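You operate a simulated robot arm through the tools that you are given. There is no shell and no other tool. Be economical: measure what you need, move in short steps, check, and stop when the job is done.

The job below is to be done with a simulated robot arm. You get a single attempt, and the scene is never put back.

Task
Unlatch the filter housing, lift its cover and take the cartridge out.
Fine: both latches open, cover on the mat, cartridge in the red reject tray.

Only the result counts: the job must be done as asked and must still hold three seconds after the hand-in. Knocking over, shifting, dropping, spilling or breaking anything else fails it.

Robot
A 7-joint arm with a two-finger parallel gripper, fixed in place. Base frame: the origin is at the foot of the arm, x ahead of it, y to its left, z up; the work surface is at about z = 0.91. Units: m, rad, N and s.
With the tool pointing down near the work surface it reaches from about 0.28 to 0.68 m from the base axis. Its first joint turns from -1.152 to 1.152 rad. Payload 1.57 kg.
The tool frame sits at the grasp point between the pads (the TCP): z along the fingers, y along the line on which they close. The tips reach 0.03 m beyond it. Largest opening 0.11 m; finger width 0.024, thickness 0.012; the body of the gripper, 0.048 by 0.112 m, starts 0.078 m behind the TCP.
Orientation is that of the tool frame in the base frame, as a unit quaternion [x, y, z, w]. With the fingers straight down and closing along the base's y, the tool's x points along the base's -x, its y along +y and its z along -z.

Tools
- The arm moves only by the tool drive_tool. Its argument "series" is a list of rows, each a list of 7 numbers: the turn, a rotation vector about the tool's x, y, z in rad, then the shift along the tool's x, y, z in m, then the gripper command, from -1 (fully open) to 1 (shut), values between in proportion. In form: [[ax, ay, az, tx, ty, tz, jaw], ...]. A call has 1 to 12 rows; each row shifts and turns the commanded pose from where the row before left it, along the tool's axes as they then stand. Rows are played at 5 a second. More than 0.05 m and 0.15 rad between two rows, or a gripper value outside its range, and nothing of the call is played. Where a pose cannot be reached the arm comes as near as it can. A force on the tool above 90 N (or 10 N above the force at the start of the call, whichever is more), or a blocked arm, ends the call early, and 0.2 s more pass. Each finger travels about 0.108 m/s and halts on what it meets, pressing with about 36 N; the grip force reading is that of the motor and also rises with nothing between the fingers. The clock runs only during rows and for 0.2 s after the last one: add rows that do not move to give the fingers time. The reply holds the time, the measured pose of the TCP, the force on the tool along the base axes, the opening and the grip force, in the units named above and with some noise.
- Cameras (640 x 400 px; columns grow to the right, rows downward): "scene" is fixed at [0.1493, -0.3814, 1.4038]; the picture's right is [0.89, -0.46, 0.00], its down [-0.26, -0.50, -0.82] and it looks along [0.38, 0.73, -0.57] (base axes); focal length 290 px, centre (320, 200). "wrist" rides on the gripper at [-0.036, 0, -0.08] in the tool frame; the picture's right is [0.00, -1.00, 0.00], its down [0.97, 0.00, -0.24] and it looks along [0.24, 0.00, 0.97] (tool axes); focal length 218 px, centre (320, 200).
- get_image(camera): a new picture of that camera. No time passes.
- point_at(camera, pixels): for up to 12 pixels [column, row] of the newest picture of that camera ("zoom" is the newest enlarged one), the place [x, y, z] in the base frame of the surface seen there, good to about 0.003 m. No time passes.
- zoom(camera, box): a new picture of the part [left, top, right, bottom] of that camera's present view, enlarged. No time passes.
- close_job(): hands the job in; it is judged then, once.

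Go step by step. Measure first, check grasps and placings, and put right what went wrong. The budget is 80 turns and 54 pictures, counting those below and the enlarged ones. Unless the task says otherwise, let go and move clear before handing in, and close with one line.

The tools are called after "Emit:" as name(argument=value, ...) on one line, values as JSON. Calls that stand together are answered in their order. drive_tool: Moves the arm, as the interface text tells. Its arguments: {"type":"object","properties":{"series":{"type":"array"}},"required":["series"]} The other tools are called the same way: get_image (camera) takes a picture; point_at (camera, pixels) gives the place of the surface under pixels of a picture; zoom (camera, box) takes an enlarged picture of a part of a camera's view; close_job () hands the job in.

At the start:

```text
t: 0.0
eef_pos: [0.4522, 0.0214, 1.2367]
orientation: [0.0, 1.0, 0.0, 0.0]
contact_force: [0.3, 0.6, -0.5]
opening: 0.1101
finger_force: 0.0
```

scene: 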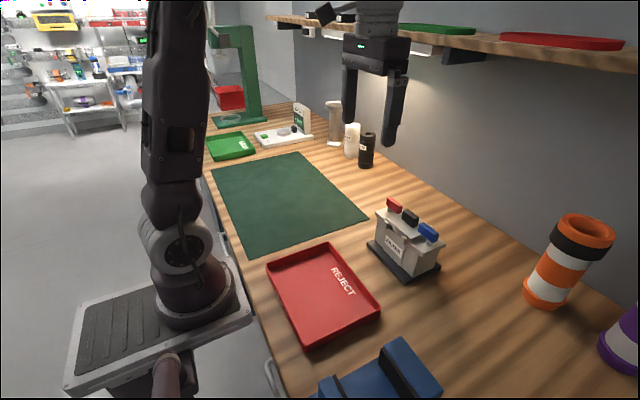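
wrist: 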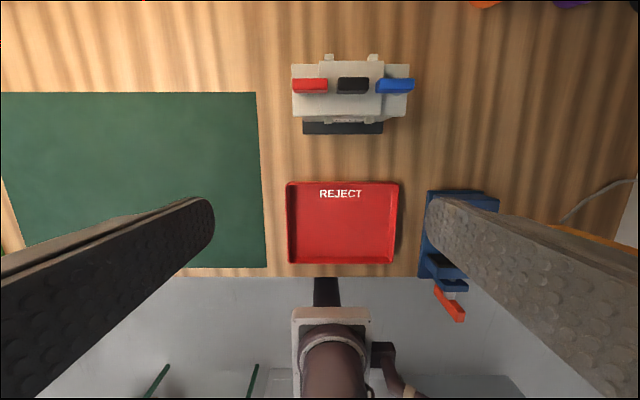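

The filter housing sits around scene pixel (408,240) with red, black and blue parts on top. I'll zoom in on it in both views to understand the latches.

Emit:
zoom(camera="scene", box=[350, 180, 460, 290])

Emit:
zoom(camera="wrist", box=[270, 40, 430, 140])

```text
3.64 times, centred on (405, 235) of scene
```

zoom: 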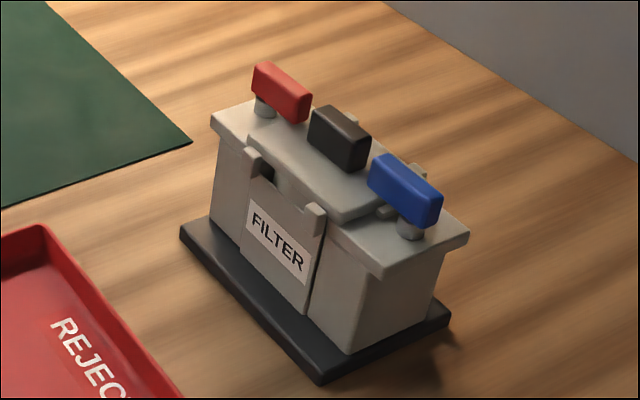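

```text
4.00 times, centred on (350, 90) of wrist
```

zoom: 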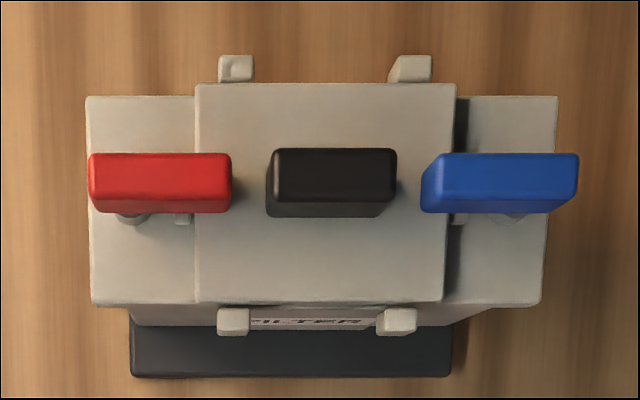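

The red and blue bars look like pivoted turn-latches over the cover's edges, with black as the cover's handle. I'll measure points on these next.

Emit:
point_at(camera="zoom", pixels=[[95, 175], [225, 175], [135, 218], [183, 219], [275, 170], [390, 170], [430, 175], [572, 175], [458, 219], [510, 217], [320, 110], [120, 120]])

Emit:
point_at(camera="wrist", pixels=[[340, 225], [290, 185], [396, 185], [290, 260], [393, 261], [2, 95], [255, 95], [264, 265], [330, 57], [307, 128], [380, 128], [150, 180]])

Emit:
zoom(camera="scene", box=[375, 190, 447, 235])

```text
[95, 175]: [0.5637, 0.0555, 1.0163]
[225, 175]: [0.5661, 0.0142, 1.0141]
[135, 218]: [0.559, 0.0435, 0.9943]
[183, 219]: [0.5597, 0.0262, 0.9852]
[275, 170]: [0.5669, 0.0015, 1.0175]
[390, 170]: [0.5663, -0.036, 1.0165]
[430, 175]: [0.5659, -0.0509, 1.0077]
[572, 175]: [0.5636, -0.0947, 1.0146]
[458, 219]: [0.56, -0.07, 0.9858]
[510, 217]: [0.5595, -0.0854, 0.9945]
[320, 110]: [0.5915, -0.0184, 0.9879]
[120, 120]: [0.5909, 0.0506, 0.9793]
```

```text
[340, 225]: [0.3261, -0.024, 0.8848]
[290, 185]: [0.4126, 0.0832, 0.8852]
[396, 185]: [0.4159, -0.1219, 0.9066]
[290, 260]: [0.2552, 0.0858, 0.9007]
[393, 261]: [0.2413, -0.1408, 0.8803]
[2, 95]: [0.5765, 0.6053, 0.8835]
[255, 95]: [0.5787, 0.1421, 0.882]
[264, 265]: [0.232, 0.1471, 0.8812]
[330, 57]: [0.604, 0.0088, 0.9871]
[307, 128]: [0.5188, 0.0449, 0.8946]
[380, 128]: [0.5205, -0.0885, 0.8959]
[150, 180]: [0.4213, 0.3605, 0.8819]
```

```text
8.89 times, centred on (411, 212) of scene
```

zoom: 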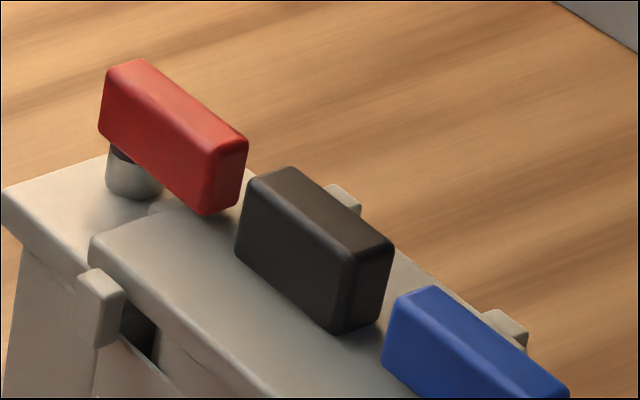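

The table is at z≈0.882, latch bar tops at z≈1.015, and the pivots are near y≈0.044 and y≈-0.085. I'll move above the housing for a closer look.

Emit:
drive_tool(series=[[0, 0, 0, -0.032, -0.01, 0.029, -1], [0, 0, 0, -0.032, -0.01, 0.029, -1], [0, 0, 0, -0.032, -0.01, 0.029, -1], [0, 0, 0, -0.032, -0.01, 0.029, -1], [0, 0, 0, 0, 0, 0, -1]])

Emit:
get_image(camera="wrist")

```text
t: 1.2
eef_pos: [0.5823, -0.0165, 1.1234]
orientation: [0.001, 1.0, 0.0, 0.0]
contact_force: [0.0, 0.0, 0.7]
opening: 0.11
finger_force: 0.0
```

```text
48 pictures are left
```

wrist: 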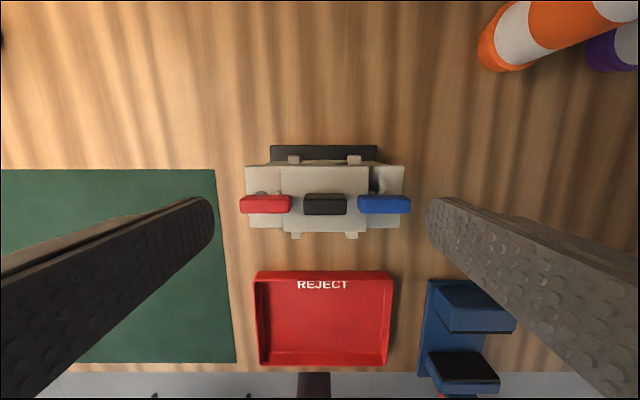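

The housing is at wrist (325,195). Zooming in on the latches.

Emit:
zoom(camera="wrist", box=[229, 135, 421, 255])

Emit:
point_at(camera="zoom", pixels=[[40, 215], [40, 255], [205, 215], [205, 255], [250, 235], [390, 235], [430, 235], [600, 235], [110, 190], [490, 190], [175, 300], [465, 300]])

```text
3.33 times, centred on (325, 195) of wrist
```

zoom: 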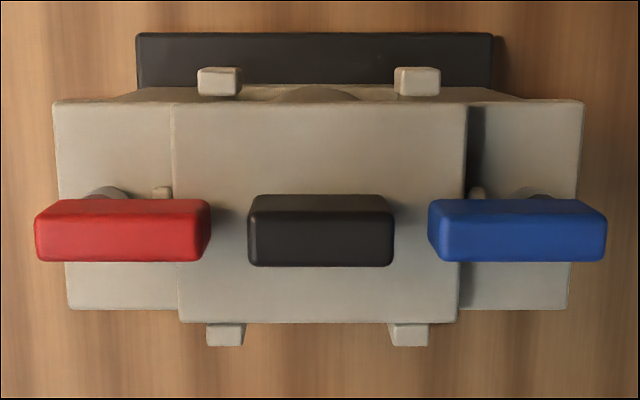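

```text
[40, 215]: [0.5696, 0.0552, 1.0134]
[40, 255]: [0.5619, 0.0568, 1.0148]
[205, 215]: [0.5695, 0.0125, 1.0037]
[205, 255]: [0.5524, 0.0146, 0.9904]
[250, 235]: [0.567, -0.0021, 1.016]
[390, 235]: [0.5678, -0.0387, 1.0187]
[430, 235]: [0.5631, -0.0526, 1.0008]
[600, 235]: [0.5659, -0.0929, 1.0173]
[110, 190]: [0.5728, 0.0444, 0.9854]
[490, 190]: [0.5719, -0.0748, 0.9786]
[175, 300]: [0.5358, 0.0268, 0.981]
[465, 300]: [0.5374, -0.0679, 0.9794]
```

No visible stop favours either turning direction. I'll profile the bars in x to centre the grip.

Emit:
point_at(camera="zoom", pixels=[[120, 203], [120, 208], [120, 216], [120, 224], [120, 240], [120, 252], [120, 258], [500, 203], [500, 216], [500, 224], [500, 252], [500, 258]])

Emit:
point_at(camera="zoom", pixels=[[320, 198], [320, 206], [320, 214], [320, 230], [320, 254], [320, 262], [215, 235], [225, 280], [175, 150], [465, 150], [150, 92], [480, 92]])

```text
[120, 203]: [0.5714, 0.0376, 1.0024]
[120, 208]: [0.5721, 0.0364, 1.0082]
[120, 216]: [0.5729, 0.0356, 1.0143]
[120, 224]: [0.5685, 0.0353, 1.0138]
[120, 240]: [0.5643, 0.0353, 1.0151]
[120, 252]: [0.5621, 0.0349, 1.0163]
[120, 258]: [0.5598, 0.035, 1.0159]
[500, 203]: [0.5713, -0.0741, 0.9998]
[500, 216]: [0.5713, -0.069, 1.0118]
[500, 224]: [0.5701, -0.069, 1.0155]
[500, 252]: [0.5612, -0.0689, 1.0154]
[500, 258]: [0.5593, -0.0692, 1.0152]
```

```text
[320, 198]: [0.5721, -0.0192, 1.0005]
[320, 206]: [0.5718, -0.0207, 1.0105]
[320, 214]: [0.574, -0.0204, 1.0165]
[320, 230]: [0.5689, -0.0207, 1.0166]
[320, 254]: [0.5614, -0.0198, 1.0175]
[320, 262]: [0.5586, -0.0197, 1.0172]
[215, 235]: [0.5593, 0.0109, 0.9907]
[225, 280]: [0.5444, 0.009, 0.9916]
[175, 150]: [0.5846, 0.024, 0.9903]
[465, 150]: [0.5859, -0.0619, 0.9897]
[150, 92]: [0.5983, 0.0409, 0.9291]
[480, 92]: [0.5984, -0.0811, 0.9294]
```

Bars span x 0.559–0.572 (centre 0.5655), z 1.000–1.0155, with the red pivot at about y 0.043. I'll yaw 90° so that the fingers close along x.

Emit:
drive_tool(series=[[0, 0, 0.1428, 0, 0, 0, -0.1], [0, 0, 0.1428, 0, 0, 0, -0.1], [0, 0, 0.1428, 0, 0, 0, -0.1], [0, 0, 0.1428, 0, 0, 0, -0.1], [0, 0, 0.1428, 0, 0, 0, -0.1], [0, 0, 0.1428, 0, 0, 0, -0.1], [0, 0, 0.1428, 0, 0, 0, -0.1], [0, 0, 0.1428, 0, 0, 0, -0.1], [0, 0, 0.1428, 0, 0, 0, -0.1], [0, 0, 0.1428, 0, 0, 0, -0.1], [0, 0, 0.1428, 0, 0, 0, -0.1], [0, 0, 0, 0, 0, 0, -0.1]])

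```text
t: 3.8
eef_pos: [0.5821, -0.0184, 1.1204]
orientation: [0.708, 0.706, 0.0, 0.0]
contact_force: [0.0, -0.3, 0.0]
opening: 0.0605
finger_force: 0.0
```

Tool x is now +y and tool y is +x. Moving over the red pivot at z≈1.06.

Emit:
drive_tool(series=[[0, 0, 0, 0.031, -0.0082, 0, -0.1], [0, 0, 0, 0.0305, -0.0082, 0, -0.1], [0, 0, 0, 0, 0, 0.03, -0.1], [0, 0, 0, 0, 0, 0.03, -0.1], [0, 0, 0, 0, 0, 0, -0.1]])

Emit:
get_image(camera="wrist")

Emit:
zoom(camera="scene", box=[340, 140, 468, 220])

```text
t: 5.0
eef_pos: [0.5649, 0.0431, 1.0577]
orientation: [0.707, 0.707, 0.001, 0.0]
contact_force: [0.0, -0.3, -0.2]
opening: 0.0607
finger_force: 0.1
```

```text
46 pictures are left
```

wrist: 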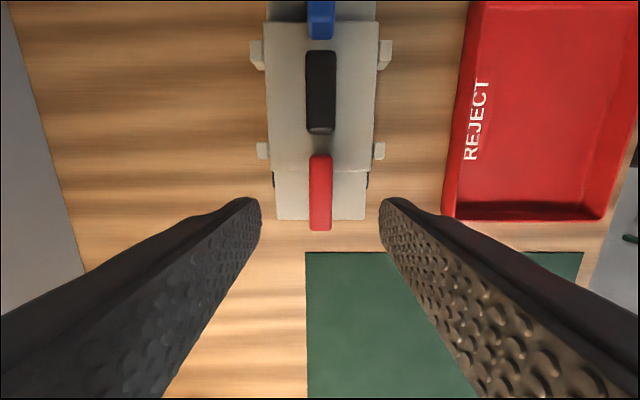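

```text
5.00 times, centred on (404, 180) of scene
```

zoom: 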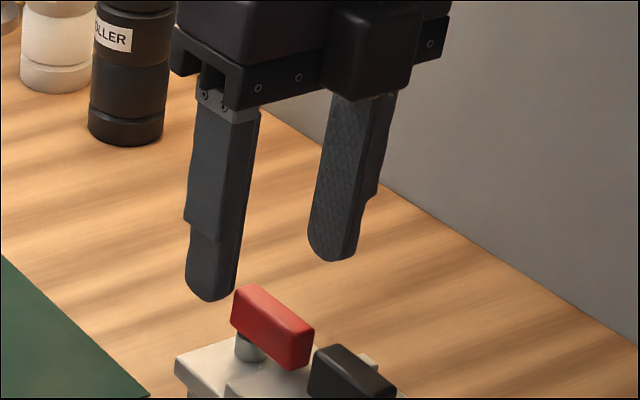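

Centred on the red bar. Descend 0.034 m and close.

Emit:
drive_tool(series=[[0, 0, 0, 0, 0, 0.02, -0.1], [0, 0, 0, 0, 0, 0.014, -0.1], [0, 0, 0, 0, 0, 0, 0.5], [0, 0, 0, 0, 0, 0, 1], [0, 0, 0, 0, 0, 0, 1]])

```text
t: 6.2
eef_pos: [0.5646, 0.0427, 1.0253]
orientation: [0.707, 0.708, 0.0, 0.0]
contact_force: [4.9, 0.0, -5.0]
opening: 0.014
finger_force: 30.4
```

Gripped at 0.014 m, which matches the bar. I'll turn it a little to test.

Emit:
drive_tool(series=[[0, 0, -0.08, 0, 0, 0, 1], [0, 0, -0.08, 0, 0, 0, 1], [0, 0, -0.08, 0, 0, 0, 1], [0, 0, 0, 0, 0, 0, 1]])

Emit:
zoom(camera="scene", box=[340, 170, 468, 250])

```text
t: 7.2
eef_pos: [0.5644, 0.0409, 1.0265]
orientation: [0.618, 0.786, -0.001, 0.0]
contact_force: [13.1, -13.1, -20.5]
opening: 0.0193
finger_force: 32.5
```

```text
5.00 times, centred on (404, 210) of scene
```

zoom: 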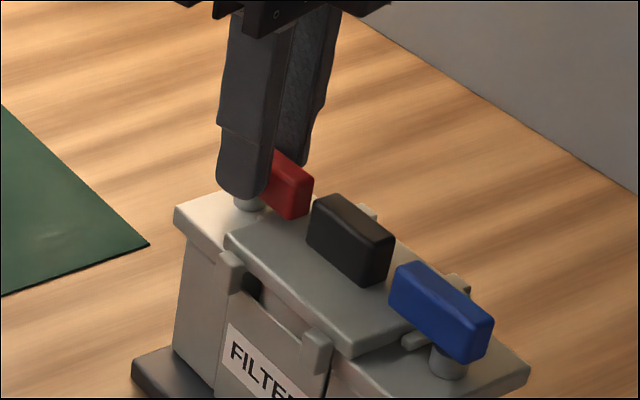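

The opening widened to 0.019 while the tool turned, so the bar resisted this direction. I'll turn back and try the other way.

Emit:
drive_tool(series=[[0, 0, 0.08, 0, 0, 0, 1], [0, 0, 0.08, 0, 0, 0, 1], [0, 0, 0.08, 0, 0, 0, 1], [0, 0, 0.08, 0, 0, 0, 1], [0, 0, 0.08, 0, 0, 0, 1], [0, 0, 0.08, 0, 0, 0, 1], [0, 0, 0, 0, 0, 0, 1]])

Emit:
zoom(camera="scene", box=[340, 170, 468, 250])

```text
t: 8.8
eef_pos: [0.564, 0.044, 1.0272]
orientation: [0.787, 0.617, 0.0, -0.001]
contact_force: [1.8, -1.0, -4.8]
opening: 0.0139
finger_force: 29.9
```

```text
5.00 times, centred on (404, 210) of scene
```

zoom: 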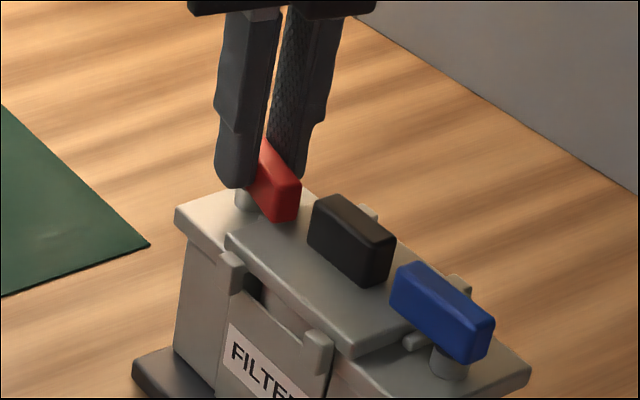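

The bar turns this way: opening 0.014 and low forces. Continuing.

Emit:
drive_tool(series=[[0, 0, 0.1, 0, 0, 0, 1], [0, 0, 0.1, 0, 0, 0, 1], [0, 0, 0.1, 0, 0, 0, 1], [0, 0, 0.1, 0, 0, 0, 1], [0, 0, 0.1, 0, 0, 0, 1], [0, 0, 0.1, 0, 0, 0, 1], [0, 0, 0.1, 0, 0, 0, 1], [0, 0, 0, 0, 0, 0, 1]])

```text
t: 10.6
eef_pos: [0.5627, 0.0451, 1.0267]
orientation: [0.951, 0.31, -0.001, 0.0]
contact_force: [-26.5, 13.6, 21.9]
opening: 0.014
finger_force: 30.4
```

Still turning, but a side load is building: the pivot seems to be ~3 mm farther in +y than my grip. I'll shift to relieve it and continue.

Emit:
drive_tool(series=[[0, 0, 0, -0.0012, -0.0034, 0, 1], [0, 0, 0.1, 0, 0, 0, 1], [0, 0, 0.1, 0, 0, 0, 1], [0, 0, 0.1, 0, 0, 0, 1], [0, 0, 0, 0, 0, 0, 1]])

Emit:
zoom(camera="scene", box=[340, 170, 468, 250])

```text
t: 11.8
eef_pos: [0.5629, 0.0455, 1.0262]
orientation: [0.987, 0.164, 0.003, 0.001]
contact_force: [22.8, 2.5, 0.6]
opening: 0.0138
finger_force: 30.4
```

```text
5.00 times, centred on (404, 210) of scene
```

zoom: 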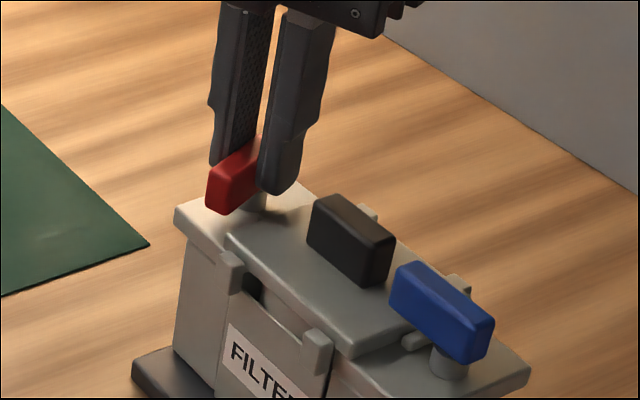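

The red latch is turned ~71°. Finishing to 90° with a small relief in +x.

Emit:
drive_tool(series=[[0, 0, 0.08, 0.0015, 0, 0, 1], [0, 0, 0.08, 0, 0, 0, 1], [0, 0, 0.08, 0, 0, 0, 1], [0, 0, 0.08, 0, 0, 0, 1], [0, 0, 0, 0, 0, 0, 1]])

```text
t: 13.0
eef_pos: [0.5628, 0.0453, 1.0269]
orientation: [1.0, 0.005, -0.001, 0.0]
contact_force: [10.0, -3.6, 25.2]
opening: 0.0137
finger_force: 30.1
```

At 90° with the grip unchanged. Release, rise and check.

Emit:
drive_tool(series=[[0, 0, 0, 0, 0, 0, 0.5], [0, 0, 0, 0, 0, 0, 0.3], [0, 0, 0, 0, 0, -0.04, 0.3], [0, 0, 0, 0, 0, -0.04, 0.3], [0, 0, 0, 0, 0, 0, -0.1]])

Emit:
get_image(camera="wrist")

Emit:
zoom(camera="scene", box=[340, 170, 468, 250])

```text
t: 14.2
eef_pos: [0.5638, 0.0456, 1.1082]
orientation: [1.0, 0.007, 0.0, -0.001]
contact_force: [0.3, -0.4, 0.2]
opening: 0.0604
finger_force: 0.1
```

```text
41 pictures are left
```

wrist: 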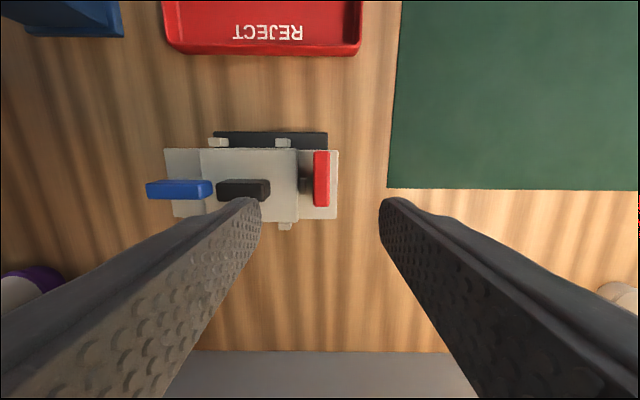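

```text
5.00 times, centred on (404, 210) of scene
```

zoom: 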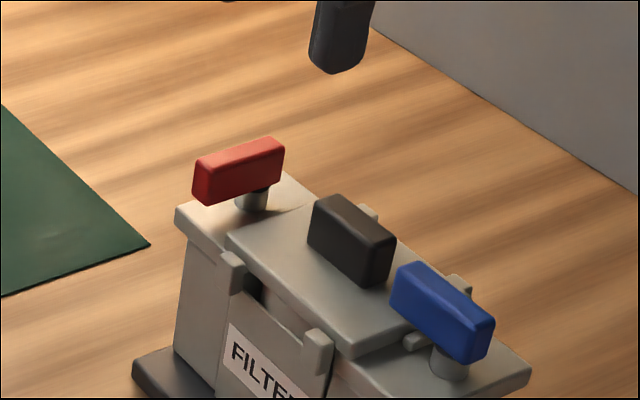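

The red latch is now open. Yaw back to 90° for the blue one.

Emit:
drive_tool(series=[[0, 0, -0.1422, 0, 0, 0, -0.1], [0, 0, -0.1422, 0, 0, 0, -0.1], [0, 0, -0.1422, 0, 0, 0, -0.1], [0, 0, -0.1422, 0, 0, 0, -0.1], [0, 0, -0.1422, 0, 0, 0, -0.1], [0, 0, -0.1422, 0, 0, 0, -0.1], [0, 0, -0.1422, 0, 0, 0, -0.1], [0, 0, -0.1422, 0, 0, 0, -0.1], [0, 0, -0.1422, 0, 0, 0, -0.1], [0, 0, -0.1422, 0, 0, 0, -0.1], [0, 0, -0.1422, 0, 0, 0, -0.1], [0, 0, 0, 0, 0, 0, -0.1]])

```text
t: 16.8
eef_pos: [0.5635, 0.0465, 1.1058]
orientation: [0.705, 0.709, 0.0, -0.001]
contact_force: [-0.5, -0.2, 0.0]
opening: 0.0605
finger_force: 0.0
```

Next, over the blue pivot (0.565, -0.085).

Emit:
drive_tool(series=[[0, 0, 0, -0.044, 0.0007, 0, -0.1], [0, 0, 0, -0.044, 0.0007, 0, -0.1], [0, 0, 0, -0.043, 0, 0, -0.1], [0, 0, 0, 0, 0, 0.046, -0.1], [0, 0, 0, 0, 0, 0, -0.1]])

Emit:
get_image(camera="wrist")

```text
t: 18.0
eef_pos: [0.5652, -0.0881, 1.0591]
orientation: [0.706, 0.709, 0.0, 0.0]
contact_force: [0.6, 0.1, -0.9]
opening: 0.0606
finger_force: 0.1
```

```text
39 pictures are left
```

wrist: 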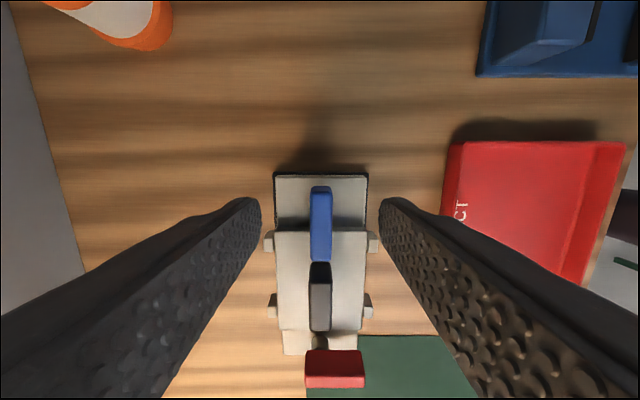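

Centred on the blue bar. Descend, grip, and test-turn in the mirrored direction.

Emit:
drive_tool(series=[[0, 0, 0, 0, 0, 0.02, -0.1], [0, 0, 0, 0, 0, 0.014, -0.1], [0, 0, 0, 0, 0, 0, 0.5], [0, 0, 0, 0, 0, 0, 1], [0, 0, 0, 0, 0, 0, 1], [0, 0, -0.08, 0, 0, 0, 1], [0, 0, -0.08, 0, 0, 0, 1], [0, 0, 0, 0, 0, 0, 1]])

```text
t: 19.8
eef_pos: [0.566, -0.087, 1.0255]
orientation: [0.646, 0.763, -0.001, 0.001]
contact_force: [5.0, -10.3, -13.4]
opening: 0.0139
finger_force: 30.2
```

Opening stayed at 0.014 with modest force, so the bar is following. Continuing this way.

Emit:
drive_tool(series=[[0, 0, -0.1, 0, 0, 0, 1], [0, 0, -0.1, 0, 0, 0, 1], [0, 0, -0.1, 0, 0, 0, 1], [0, 0, -0.1, 0, 0, 0, 1], [0, 0, 0, 0, 0, 0, 1]])

Emit:
zoom(camera="scene", box=[360, 190, 488, 270])

```text
t: 21.0
eef_pos: [0.5637, -0.0858, 1.0254]
orientation: [0.482, 0.876, -0.002, 0.0]
contact_force: [4.9, -19.8, -19.8]
opening: 0.0139
finger_force: 30.5
```

```text
5.00 times, centred on (424, 230) of scene
```

zoom: 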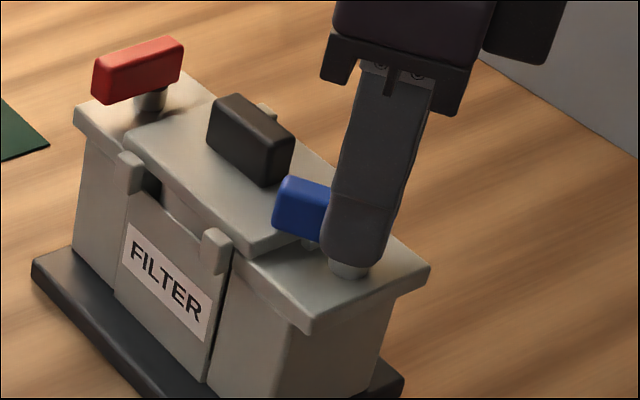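

The blue bar is swinging toward -x. Relieve 1 mm in -y and continue.

Emit:
drive_tool(series=[[0, 0, -0.1, -0.0009, -0.0005, 0, 1], [0, 0, -0.1, 0, 0, 0, 1], [0, 0, -0.1, 0, 0, 0, 1], [0, 0, -0.1, 0, 0, 0, 1], [0, 0, -0.1, 0, 0, 0, 1], [0, 0, 0, 0, 0, 0, 1]])

```text
t: 22.4
eef_pos: [0.5656, -0.0855, 1.0264]
orientation: [0.25, 0.968, 0.0, -0.001]
contact_force: [-7.0, -6.3, -27.5]
opening: 0.0141
finger_force: 30.4
```

Turned ~61° with a good grip. Finishing the last ~0.5 rad.

Emit:
drive_tool(series=[[0, 0, -0.1, 0, 0, 0.0005, 1], [0, 0, -0.1, 0, 0, 0.0005, 1], [0, 0, -0.1, 0, 0, 0, 1], [0, 0, -0.1, 0, 0, 0, 1], [0, 0, -0.1, 0, 0, 0, 1], [0, 0, 0, 0, 0, 0, 1]])

```text
t: 23.8
eef_pos: [0.5647, -0.0858, 1.0266]
orientation: [0.002, 1.0, 0.0, 0.0]
contact_force: [-19.1, -3.7, 13.0]
opening: 0.0137
finger_force: 30.4
```

Blue is at 90°. Release, rise, and look.

Emit:
drive_tool(series=[[0, 0, 0, 0, 0, 0, 0.5], [0, 0, 0, 0, 0, 0, 0.3], [0, 0, 0, 0, 0, -0.04, 0.3], [0, 0, 0, 0, 0, -0.04, 0.3], [0, 0, 0, 0, 0, 0, -0.1]])

Emit:
get_image(camera="wrist")

Emit:
zoom(camera="scene", box=[350, 180, 478, 260])

```text
t: 25.0
eef_pos: [0.5667, -0.088, 1.1071]
orientation: [0.003, 1.0, 0.0, -0.001]
contact_force: [-0.5, 0.7, 0.2]
opening: 0.0604
finger_force: 0.0
```

```text
37 pictures are left
```

wrist: 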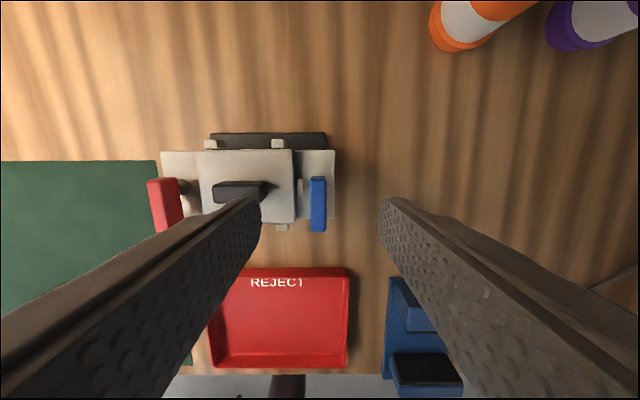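

```text
5.00 times, centred on (414, 220) of scene
```

zoom: 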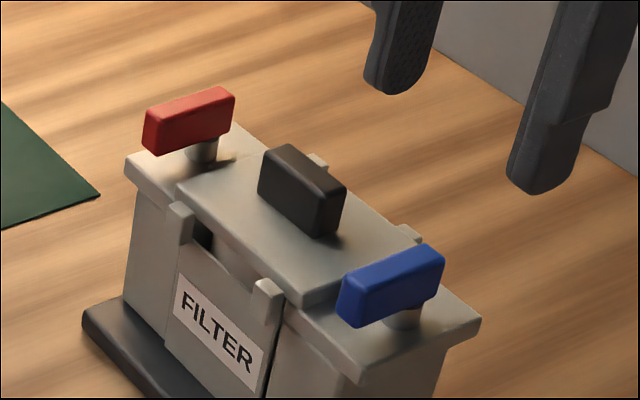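

Both latches are open and clear of the cover. I'll go over the black handle (0.565, -0.020), keeping the fingers closing along y.

Emit:
drive_tool(series=[[0, 0, 0, 0, 0.034, 0, -0.1], [0, 0, 0, 0, 0.033, 0, -0.1], [0, 0, 0, 0, 0, 0.04, -0.1], [0, 0, 0, 0, 0, 0, -0.1]])

Emit:
get_image(camera="wrist")

```text
t: 26.0
eef_pos: [0.563, -0.0176, 1.0654]
orientation: [0.003, 1.0, 0.0, 0.0]
contact_force: [0.3, 0.2, -0.7]
opening: 0.0604
finger_force: 0.1
```

```text
35 pictures are left
```

wrist: 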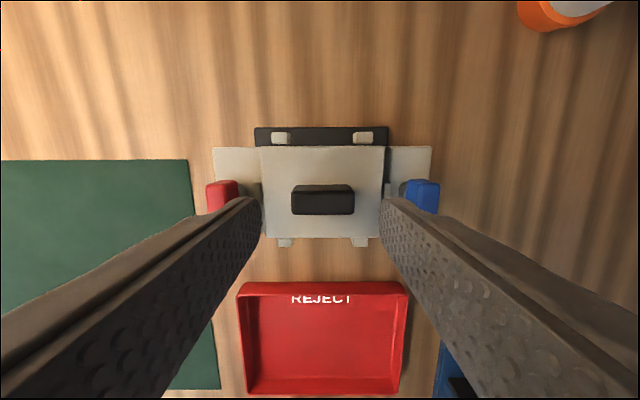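

Handle centre at column 323, within 1–2 mm. Descend and grip.

Emit:
drive_tool(series=[[0, 0, 0, 0, -0.0012, 0.02, -0.1], [0, 0, 0, 0, 0, 0.02, -0.1], [0, 0, 0, 0, 0, 0, 0.2], [0, 0, 0, 0, 0, 0, 1], [0, 0, 0, 0, 0, 0, 1]])

```text
t: 27.2
eef_pos: [0.5636, -0.0186, 1.027]
orientation: [0.002, 1.0, 0.0, 0.0]
contact_force: [1.1, -0.4, -0.1]
opening: 0.0393
finger_force: 36.6
```

Handle gripped at 0.039 m. Lift slowly.

Emit:
drive_tool(series=[[0, 0, 0, 0, 0, -0.01, 1], [0, 0, 0, 0, 0, -0.02, 1], [0, 0, 0, 0, 0, -0.03, 1], [0, 0, 0, 0, 0, -0.04, 1], [0, 0, 0, 0, 0, 0, 1]])

Emit:
get_image(camera="scene")

```text
t: 28.4
eef_pos: [0.5625, -0.0195, 1.129]
orientation: [0.003, 1.0, 0.0, 0.0]
contact_force: [-0.2, -1.5, -1.2]
opening: 0.0393
finger_force: 35.9
```

```text
34 pictures are left
```

scene: 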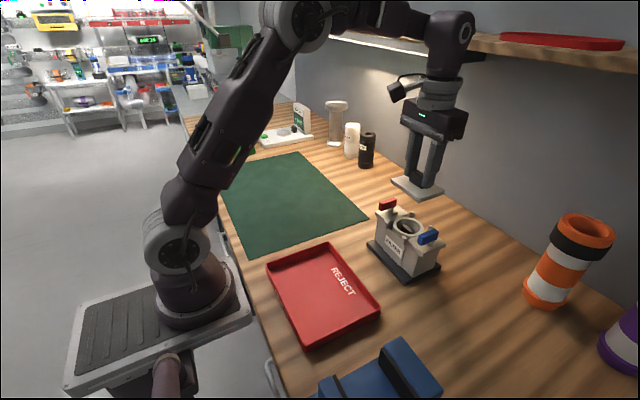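

Cover is off (thin plate), and the round cartridge is exposed. I'll carry the cover over the mat to about (0.45, 0.28).

Emit:
drive_tool(series=[[0, 0, 0, 0.0135, 0.0375, 0, 1], [0, 0, 0, 0.0135, 0.0375, 0, 1], [0, 0, 0, 0.0135, 0.0375, 0, 1], [0, 0, 0, 0.0135, 0.0375, 0, 1], [0, 0, 0, 0.0135, 0.0375, 0, 1], [0, 0, 0, 0.0135, 0.0375, 0, 1], [0, 0, 0, 0.0135, 0.0375, 0, 1], [0, 0, 0, 0.0135, 0.0375, 0, 1], [0, 0, 0, 0, 0, 0.04, 1], [0, 0, 0, 0, 0, 0.04, 1], [0, 0, 0, 0, 0, 0.04, 1], [0, 0, 0, 0, 0, 0.04, 1]])

Emit:
zoom(camera="scene", box=[210, 110, 370, 210])

```text
t: 31.0
eef_pos: [0.462, 0.2814, 0.9655]
orientation: [0.002, 1.0, 0.001, 0.001]
contact_force: [0.3, 0.5, -1.2]
opening: 0.0393
finger_force: 36.2
```

```text
4.00 times, centred on (290, 160) of scene
```

zoom: 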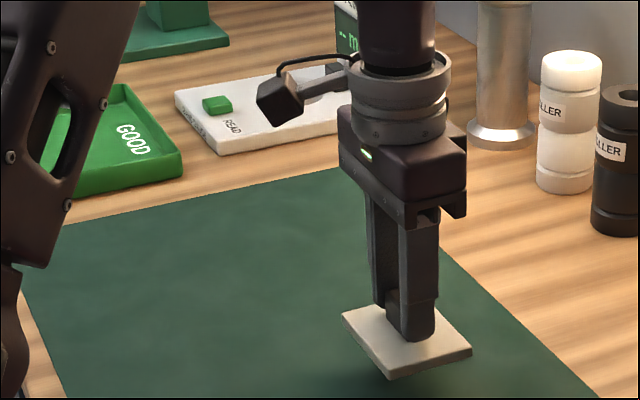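

Cover is above the mat and level. Lower it gently toward contact.

Emit:
drive_tool(series=[[0, 0, 0, 0, 0, 0.015, 1], [0, 0, 0, 0, 0, 0.01, 1], [0, 0, 0, 0, 0, 0.004, 1], [0, 0, 0, 0, 0, 0, 1]])

Emit:
zoom(camera="scene", box=[260, 150, 356, 210])

```text
t: 32.0
eef_pos: [0.46, 0.2809, 0.9367]
orientation: [0.002, 1.0, 0.0, 0.001]
contact_force: [-0.1, 0.5, -2.0]
opening: 0.0392
finger_force: 36.0
```

```text
6.67 times, centred on (308, 180) of scene
```

zoom: 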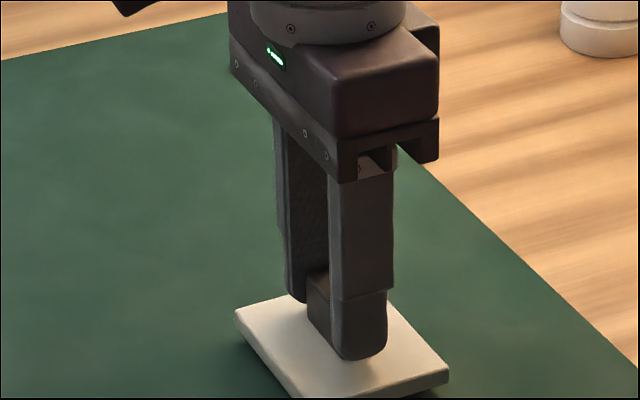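

Nearly down, with no contact force yet. Small steps further.

Emit:
drive_tool(series=[[0, 0, 0, 0, 0, 0.003, 1], [0, 0, 0, 0, 0, 0.002, 1], [0, 0, 0, 0, 0, 0.002, 1], [0, 0, 0, 0, 0, 0, 1]])

```text
t: 33.0
eef_pos: [0.4599, 0.2798, 0.929]
orientation: [0.003, 1.0, 0.001, 0.0]
contact_force: [0.4, 0.2, -1.3]
opening: 0.0393
finger_force: 36.0
```

Emit:
drive_tool(series=[[0, 0, 0, 0, 0, 0.0015, 1], [0, 0, 0, 0, 0, 0.0015, 1], [0, 0, 0, 0, 0, 0, 1]])

Emit:
zoom(camera="scene", box=[270, 160, 350, 210])

```text
t: 33.8
eef_pos: [0.4592, 0.2805, 0.9274]
orientation: [0.002, 1.0, 0.001, 0.002]
contact_force: [-2.1, -1.4, 17.8]
opening: 0.039
finger_force: 36.0
```

```text
8.00 times, centred on (310, 185) of scene
```

zoom: 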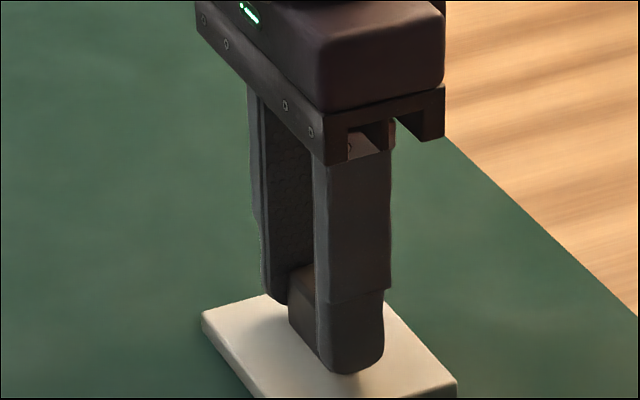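

Contact is now 17.8 N, so the cover rests on the mat. Release and rise, then travel back above the housing.

Emit:
drive_tool(series=[[0, 0, 0, 0, 0, -0.001, 0.2], [0, 0, 0, 0, 0, 0, 0], [0, 0, 0, 0, 0, -0.03, -0.1], [0, 0, 0, 0, 0, -0.045, -0.1], [0, 0, 0, 0, 0, -0.045, -0.1], [0, 0, 0, 0, 0, -0.045, -0.1], [0, 0, 0, 0, 0, -0.045, -0.1]])

Emit:
drive_tool(series=[[0, 0, 0, -0.0145, -0.0375, 0, -0.3], [0, 0, 0, -0.0145, -0.0375, 0, -0.3], [0, 0, 0, -0.0145, -0.0375, 0, -0.3], [0, 0, 0, -0.0145, -0.0375, 0, -0.3], [0, 0, 0, -0.0145, -0.0375, 0, -0.3], [0, 0, 0, -0.0145, -0.0375, 0, -0.3], [0, 0, 0, -0.0145, -0.0375, 0, -0.3], [0, 0, 0, -0.0145, -0.0375, 0, -0.3], [0, 0, 0, 0, 0, 0, -0.3]])

Emit:
get_image(camera="wrist")

Emit:
get_image(camera="scene")

```text
t: 35.4
eef_pos: [0.458, 0.2803, 1.1384]
orientation: [0.002, 1.0, 0.0, 0.0]
contact_force: [-0.6, -0.8, -0.1]
opening: 0.0609
finger_force: 0.0
```

```text
t: 37.4
eef_pos: [0.5735, -0.0215, 1.1371]
orientation: [0.002, 1.0, 0.0, 0.0]
contact_force: [-0.2, 0.5, 0.1]
opening: 0.0715
finger_force: 0.0
```

```text
30 pictures are left
```

wrist: 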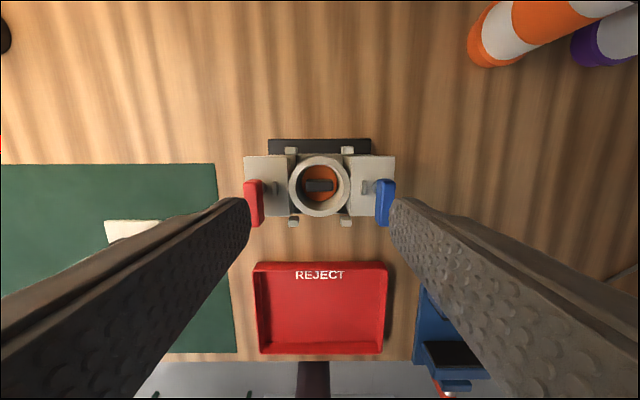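

```text
29 pictures are left
```

scene: 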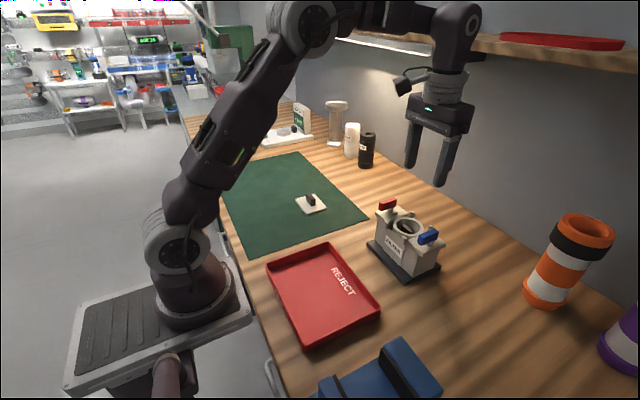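

The cover lies on the mat. The cartridge (orange with a dark grip bar at wrist (319,185)) sits inside a cylindrical bore. Zooming to measure it.

Emit:
zoom(camera="wrist", box=[240, 135, 400, 235])

Emit:
point_at(camera="zoom", pixels=[[318, 203], [270, 203], [355, 203], [318, 185], [318, 220], [318, 150], [318, 245], [250, 200], [385, 200], [200, 205], [435, 205], [318, 310]])

Emit:
zoom(camera="scene", box=[366, 190, 446, 240])

```text
4.00 times, centred on (320, 185) of wrist
```

zoom: 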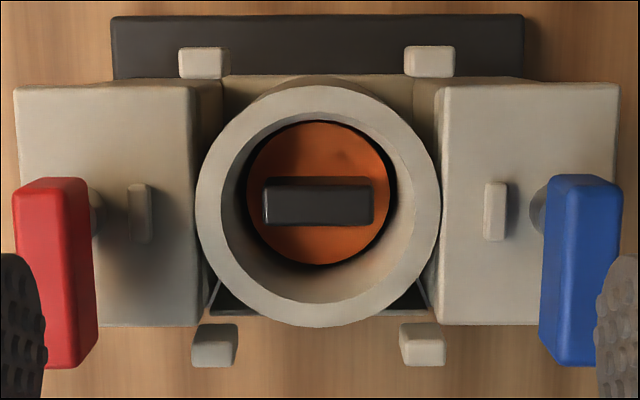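

```text
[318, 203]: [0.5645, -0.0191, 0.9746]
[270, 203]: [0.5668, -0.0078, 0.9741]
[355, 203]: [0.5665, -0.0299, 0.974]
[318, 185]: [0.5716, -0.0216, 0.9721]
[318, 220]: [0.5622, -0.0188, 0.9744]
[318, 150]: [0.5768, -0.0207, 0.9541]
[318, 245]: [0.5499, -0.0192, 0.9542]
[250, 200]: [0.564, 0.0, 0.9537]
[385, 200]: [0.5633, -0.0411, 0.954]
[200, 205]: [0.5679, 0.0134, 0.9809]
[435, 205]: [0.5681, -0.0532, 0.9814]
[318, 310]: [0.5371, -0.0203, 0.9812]
```

```text
8.00 times, centred on (406, 215) of scene
```

zoom: 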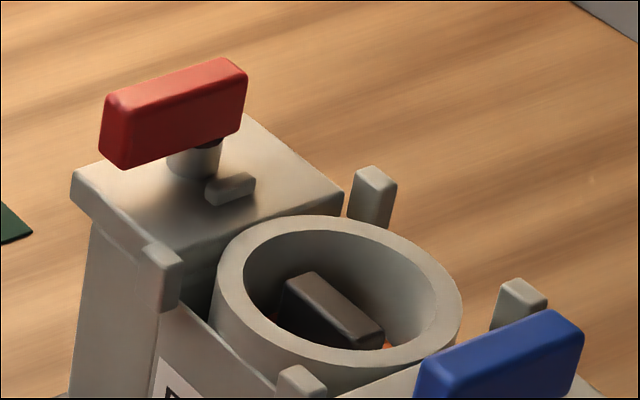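

The cartridge's grip bar is x 0.560–0.573, top z 0.974, within a ~54 mm bore, so I must grip across x with a ~0.021 m opening. Yaw 90° again.

Emit:
drive_tool(series=[[0, 0, 0.1432, 0, 0, 0, 0.62], [0, 0, 0.1432, 0, 0, 0, 0.62], [0, 0, 0.1432, 0, 0, 0, 0.62], [0, 0, 0.1432, 0, 0, 0, 0.62], [0, 0, 0.1432, 0, 0, 0, 0.62], [0, 0, 0.1432, 0, 0, 0, 0.62], [0, 0, 0.1432, 0, 0, 0, 0.62], [0, 0, 0.1432, 0, 0, 0, 0.62], [0, 0, 0.1432, 0, 0, 0, 0.62], [0, 0, 0.1432, 0, 0, 0, 0.62], [0, 0, 0.1432, 0, 0, 0, 0.62], [0, 0, 0, 0, 0, 0, 0.62]])

Emit:
drive_tool(series=[[0, 0, 0, 0, -0.0085, 0.04, 0.62], [0, 0, 0, 0, 0, 0.04, 0.62], [0, 0, 0, 0, 0, 0, 0.62], [0, 0, 0, 0, 0, 0, 0.62]])

Emit:
get_image(camera="wrist")

Emit:
zoom(camera="wrist", box=[240, 130, 400, 230])

```text
t: 40.0
eef_pos: [0.5719, -0.019, 1.1378]
orientation: [0.711, 0.703, 0.0, -0.001]
contact_force: [0.3, -0.2, -0.5]
opening: 0.0209
finger_force: 0.0
```

```text
t: 41.0
eef_pos: [0.5668, -0.0186, 1.0576]
orientation: [0.71, 0.704, 0.0, -0.001]
contact_force: [-0.2, -1.4, 0.9]
opening: 0.0206
finger_force: 0.1
```

```text
26 pictures are left
```

wrist: 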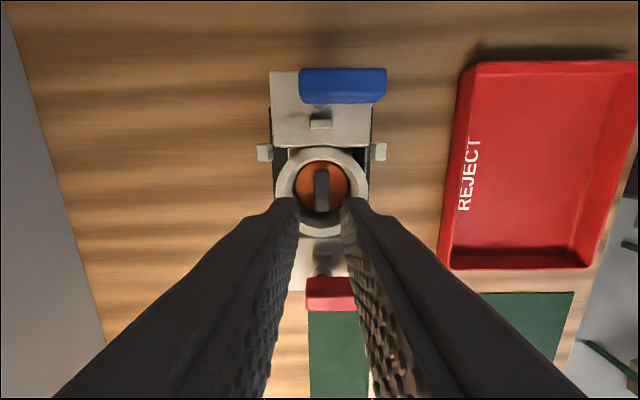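

```text
4.00 times, centred on (320, 180) of wrist
```

zoom: 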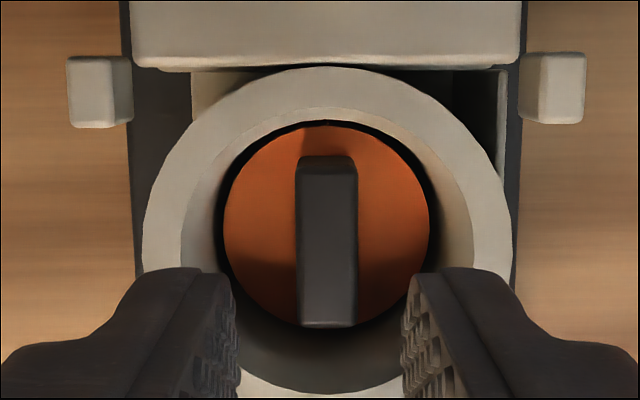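

The bar is ~1.3 mm to the right (-x) and ~1.5 mm toward -y of the tool centre. Correct, then descend into the bore and grip.

Emit:
drive_tool(series=[[0, 0, 0, -0.0015, -0.0014, 0, 0.62], [0, 0, 0, 0, 0, 0.03, 0.62], [0, 0, 0, 0, 0, 0.02, 0.62], [0, 0, 0, 0, 0, 0.012, 0.62], [0, 0, 0, 0, 0, 0.008, 0.62], [0, 0, 0, 0, 0, 0, 0.62]])

Emit:
zoom(camera="scene", box=[366, 180, 446, 230])

```text
t: 42.0
eef_pos: [0.5651, -0.0232, 1.0107]
orientation: [0.71, 0.704, 0.007, 0.006]
contact_force: [-9.5, 3.8, 24.2]
opening: 0.0279
finger_force: 3.8
stopped in row 4: the force on the tool passed its limit (the readings are from after the stop); the commanded pose is now the measured one
```

```text
8.00 times, centred on (406, 205) of scene
```

zoom: 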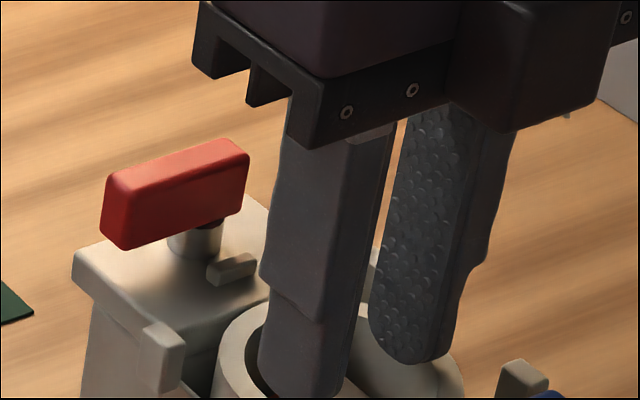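

The fingers met the bore rim at z≈0.98 (opening pushed to 0.028). I'll back up, narrow the opening to ~0.017, and re-align by picture.

Emit:
drive_tool(series=[[0, 0, 0, 0, 0, -0.02, 0.62], [0, 0, 0, 0, 0, -0.015, 0.69], [0, 0, 0, 0, 0, 0, 0.69], [0, 0, 0, 0, 0, 0, 0.69]])

Emit:
zoom(camera="wrist", box=[240, 130, 400, 230])

Emit:
point_at(camera="zoom", pixels=[[327, 180], [327, 240], [327, 300], [300, 240], [352, 240], [327, 95], [160, 220], [490, 220], [230, 310], [410, 310], [215, 290], [430, 290]])

Emit:
zoom(camera="scene", box=[366, 180, 446, 230])

```text
t: 43.0
eef_pos: [0.5652, -0.0242, 1.0447]
orientation: [0.709, 0.705, 0.006, 0.008]
contact_force: [0.7, -0.2, 0.3]
opening: 0.0172
finger_force: 0.1
```

```text
4.00 times, centred on (320, 180) of wrist
```

zoom: 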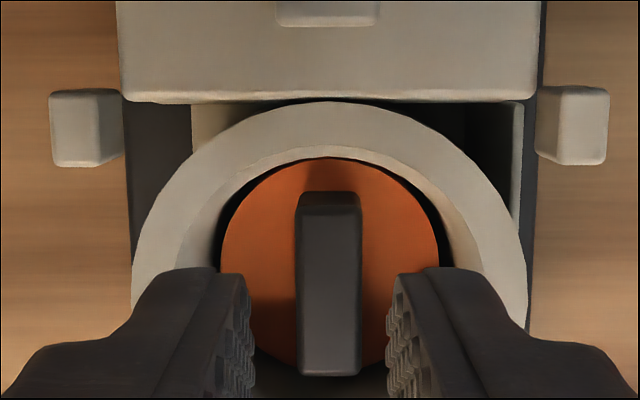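

```text
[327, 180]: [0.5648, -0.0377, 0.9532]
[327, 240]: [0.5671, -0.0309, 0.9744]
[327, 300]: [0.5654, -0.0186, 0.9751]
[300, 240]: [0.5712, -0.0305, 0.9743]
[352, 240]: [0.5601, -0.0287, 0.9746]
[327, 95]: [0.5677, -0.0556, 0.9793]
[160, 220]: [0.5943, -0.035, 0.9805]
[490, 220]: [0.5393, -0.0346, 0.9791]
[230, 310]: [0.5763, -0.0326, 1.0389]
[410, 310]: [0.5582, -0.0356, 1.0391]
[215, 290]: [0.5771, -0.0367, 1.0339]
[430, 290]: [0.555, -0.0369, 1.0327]
```

```text
8.00 times, centred on (406, 205) of scene
```

zoom: 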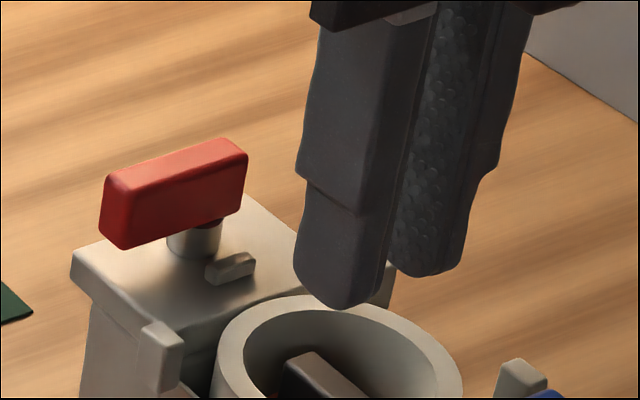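

The blocked move left a ~0.02 rad tilt in the commanded pose. I'll remove it and shift +y by ~4 mm, then re-check alignment.

Emit:
drive_tool(series=[[0.0198, 0.0028, -0.0057, 0, 0, 0, 0.69], [0, 0, 0, 0.0038, 0, 0, 0.69], [0, 0, 0, 0, 0, 0, 0.69], [0, 0, 0, 0, 0, 0, 0.69]])

Emit:
zoom(camera="wrist", box=[240, 130, 400, 230])

Emit:
point_at(camera="zoom", pixels=[[250, 310], [390, 310], [240, 340], [400, 340], [320, 200], [320, 240], [320, 290], [300, 240], [340, 240], [320, 330], [320, 350], [320, 80]])

Emit:
drive_tool(series=[[0, 0, 0, 0, 0, 0, 0.69]])

```text
t: 44.0
eef_pos: [0.5655, -0.0187, 1.0432]
orientation: [0.707, 0.707, 0.0, -0.001]
contact_force: [-0.3, -0.5, -0.1]
opening: 0.017
finger_force: 0.1
```

```text
4.00 times, centred on (320, 180) of wrist
```

zoom: 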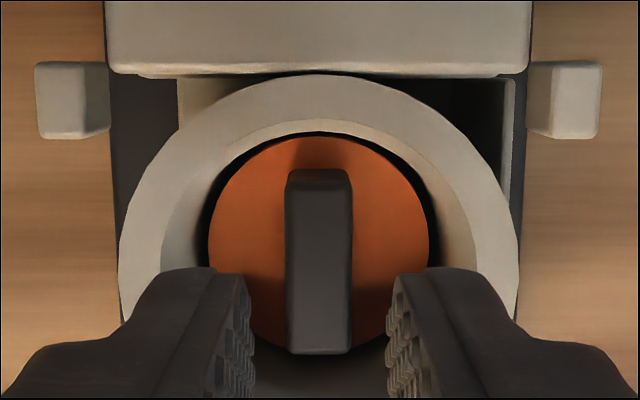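

```text
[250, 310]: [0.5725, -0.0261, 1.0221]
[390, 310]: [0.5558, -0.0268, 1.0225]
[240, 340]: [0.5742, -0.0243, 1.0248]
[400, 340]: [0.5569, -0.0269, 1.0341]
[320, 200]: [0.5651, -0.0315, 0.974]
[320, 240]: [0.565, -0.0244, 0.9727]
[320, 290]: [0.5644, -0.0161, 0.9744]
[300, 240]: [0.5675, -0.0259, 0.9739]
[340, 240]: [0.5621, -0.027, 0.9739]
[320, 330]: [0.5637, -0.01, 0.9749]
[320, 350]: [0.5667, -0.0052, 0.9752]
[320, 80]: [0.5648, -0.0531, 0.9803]
```

```text
t: 44.4
eef_pos: [0.5647, -0.0203, 1.043]
orientation: [0.707, 0.707, 0.0, -0.002]
contact_force: [-0.2, -0.1, -1.2]
opening: 0.0171
finger_force: 0.0
```

Now aligned: bar centre at zoom column 320, and ~1 mm off in y. Descend carefully.

Emit:
drive_tool(series=[[0, 0, 0, -0.0008, 0, 0.02, 0.69], [0, 0, 0, 0, 0, 0.015, 0.69], [0, 0, 0, 0, 0, 0.008, 0.69], [0, 0, 0, 0, 0, 0.007, 0.69], [0, 0, 0, 0, 0, 0, 0.69]])

Emit:
zoom(camera="scene", box=[366, 180, 446, 230])

```text
t: 45.6
eef_pos: [0.5652, -0.0201, 0.9925]
orientation: [0.707, 0.708, -0.001, -0.001]
contact_force: [0.1, 0.3, -0.6]
opening: 0.0173
finger_force: 0.1
```

```text
8.00 times, centred on (406, 205) of scene
```

zoom: 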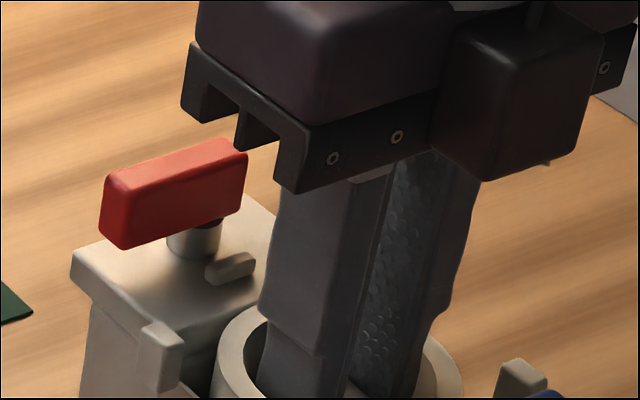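

The fingers are in the bore without contact (tips at z≈0.962). Go down 4 mm more and close.

Emit:
drive_tool(series=[[0, 0, 0, 0, 0, 0.004, 0.69], [0, 0, 0, 0, 0, 0, 1], [0, 0, 0, 0, 0, 0, 1], [0, 0, 0, 0, 0, 0, 1]])

```text
t: 46.6
eef_pos: [0.5653, -0.0199, 0.9888]
orientation: [0.707, 0.707, 0.0, -0.002]
contact_force: [0.4, 0.6, 5.2]
opening: 0.0109
finger_force: 28.9
```

Gripped at 0.011 m. Lift straight up.

Emit:
drive_tool(series=[[0, 0, 0, 0, 0, -0.005, 1], [0, 0, 0, 0, 0, -0.015, 1], [0, 0, 0, 0, 0, -0.02, 1], [0, 0, 0, 0, 0, -0.03, 1], [0, 0, 0, 0, 0, -0.04, 1], [0, 0, 0, 0, 0, 0, 1]])

Emit:
get_image(camera="scene")

```text
t: 48.0
eef_pos: [0.5646, -0.0195, 1.1018]
orientation: [0.707, 0.707, 0.001, -0.001]
contact_force: [0.7, -0.7, -0.2]
opening: 0.0109
finger_force: 28.4
```

```text
19 pictures are left
```

scene: 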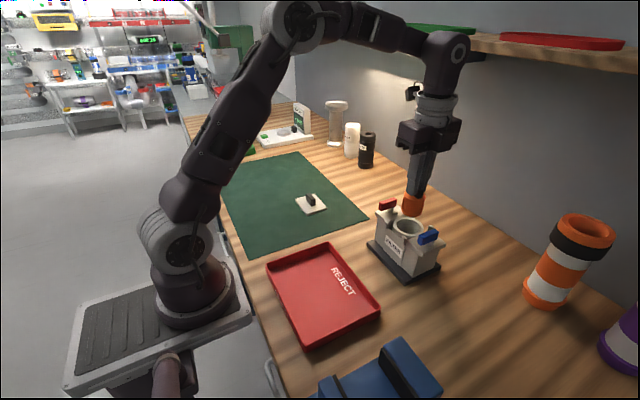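

The cartridge is up. Lift 5 cm more and see its bottom.

Emit:
drive_tool(series=[[0, 0, 0, 0, 0, -0.03, 1], [0, 0, 0, 0, 0, -0.03, 1], [0, 0, 0, 0, 0, 0, 1]])

Emit:
zoom(camera="scene", box=[356, 130, 484, 210])

Emit:
point_at(camera="scene", pixels=[[320, 295], [290, 290], [345, 305], [310, 270]])

```text
t: 48.8
eef_pos: [0.5676, -0.0188, 1.1608]
orientation: [0.707, 0.707, 0.0, -0.002]
contact_force: [-0.3, -0.2, 0.6]
opening: 0.011
finger_force: 28.6
```

```text
5.00 times, centred on (420, 170) of scene
```

zoom: 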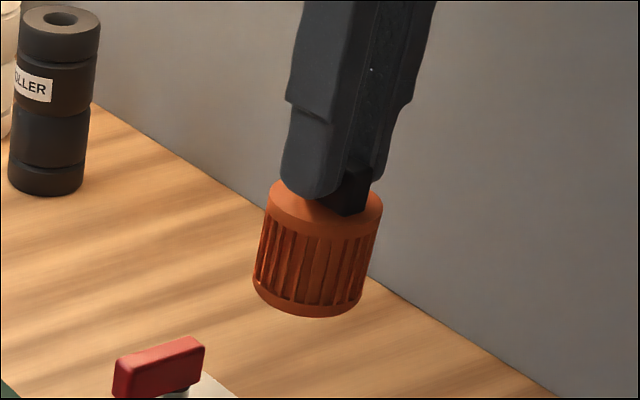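

```text
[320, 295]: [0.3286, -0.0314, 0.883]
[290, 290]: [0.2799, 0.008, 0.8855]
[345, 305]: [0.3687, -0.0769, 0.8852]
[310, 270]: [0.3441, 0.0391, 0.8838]
```

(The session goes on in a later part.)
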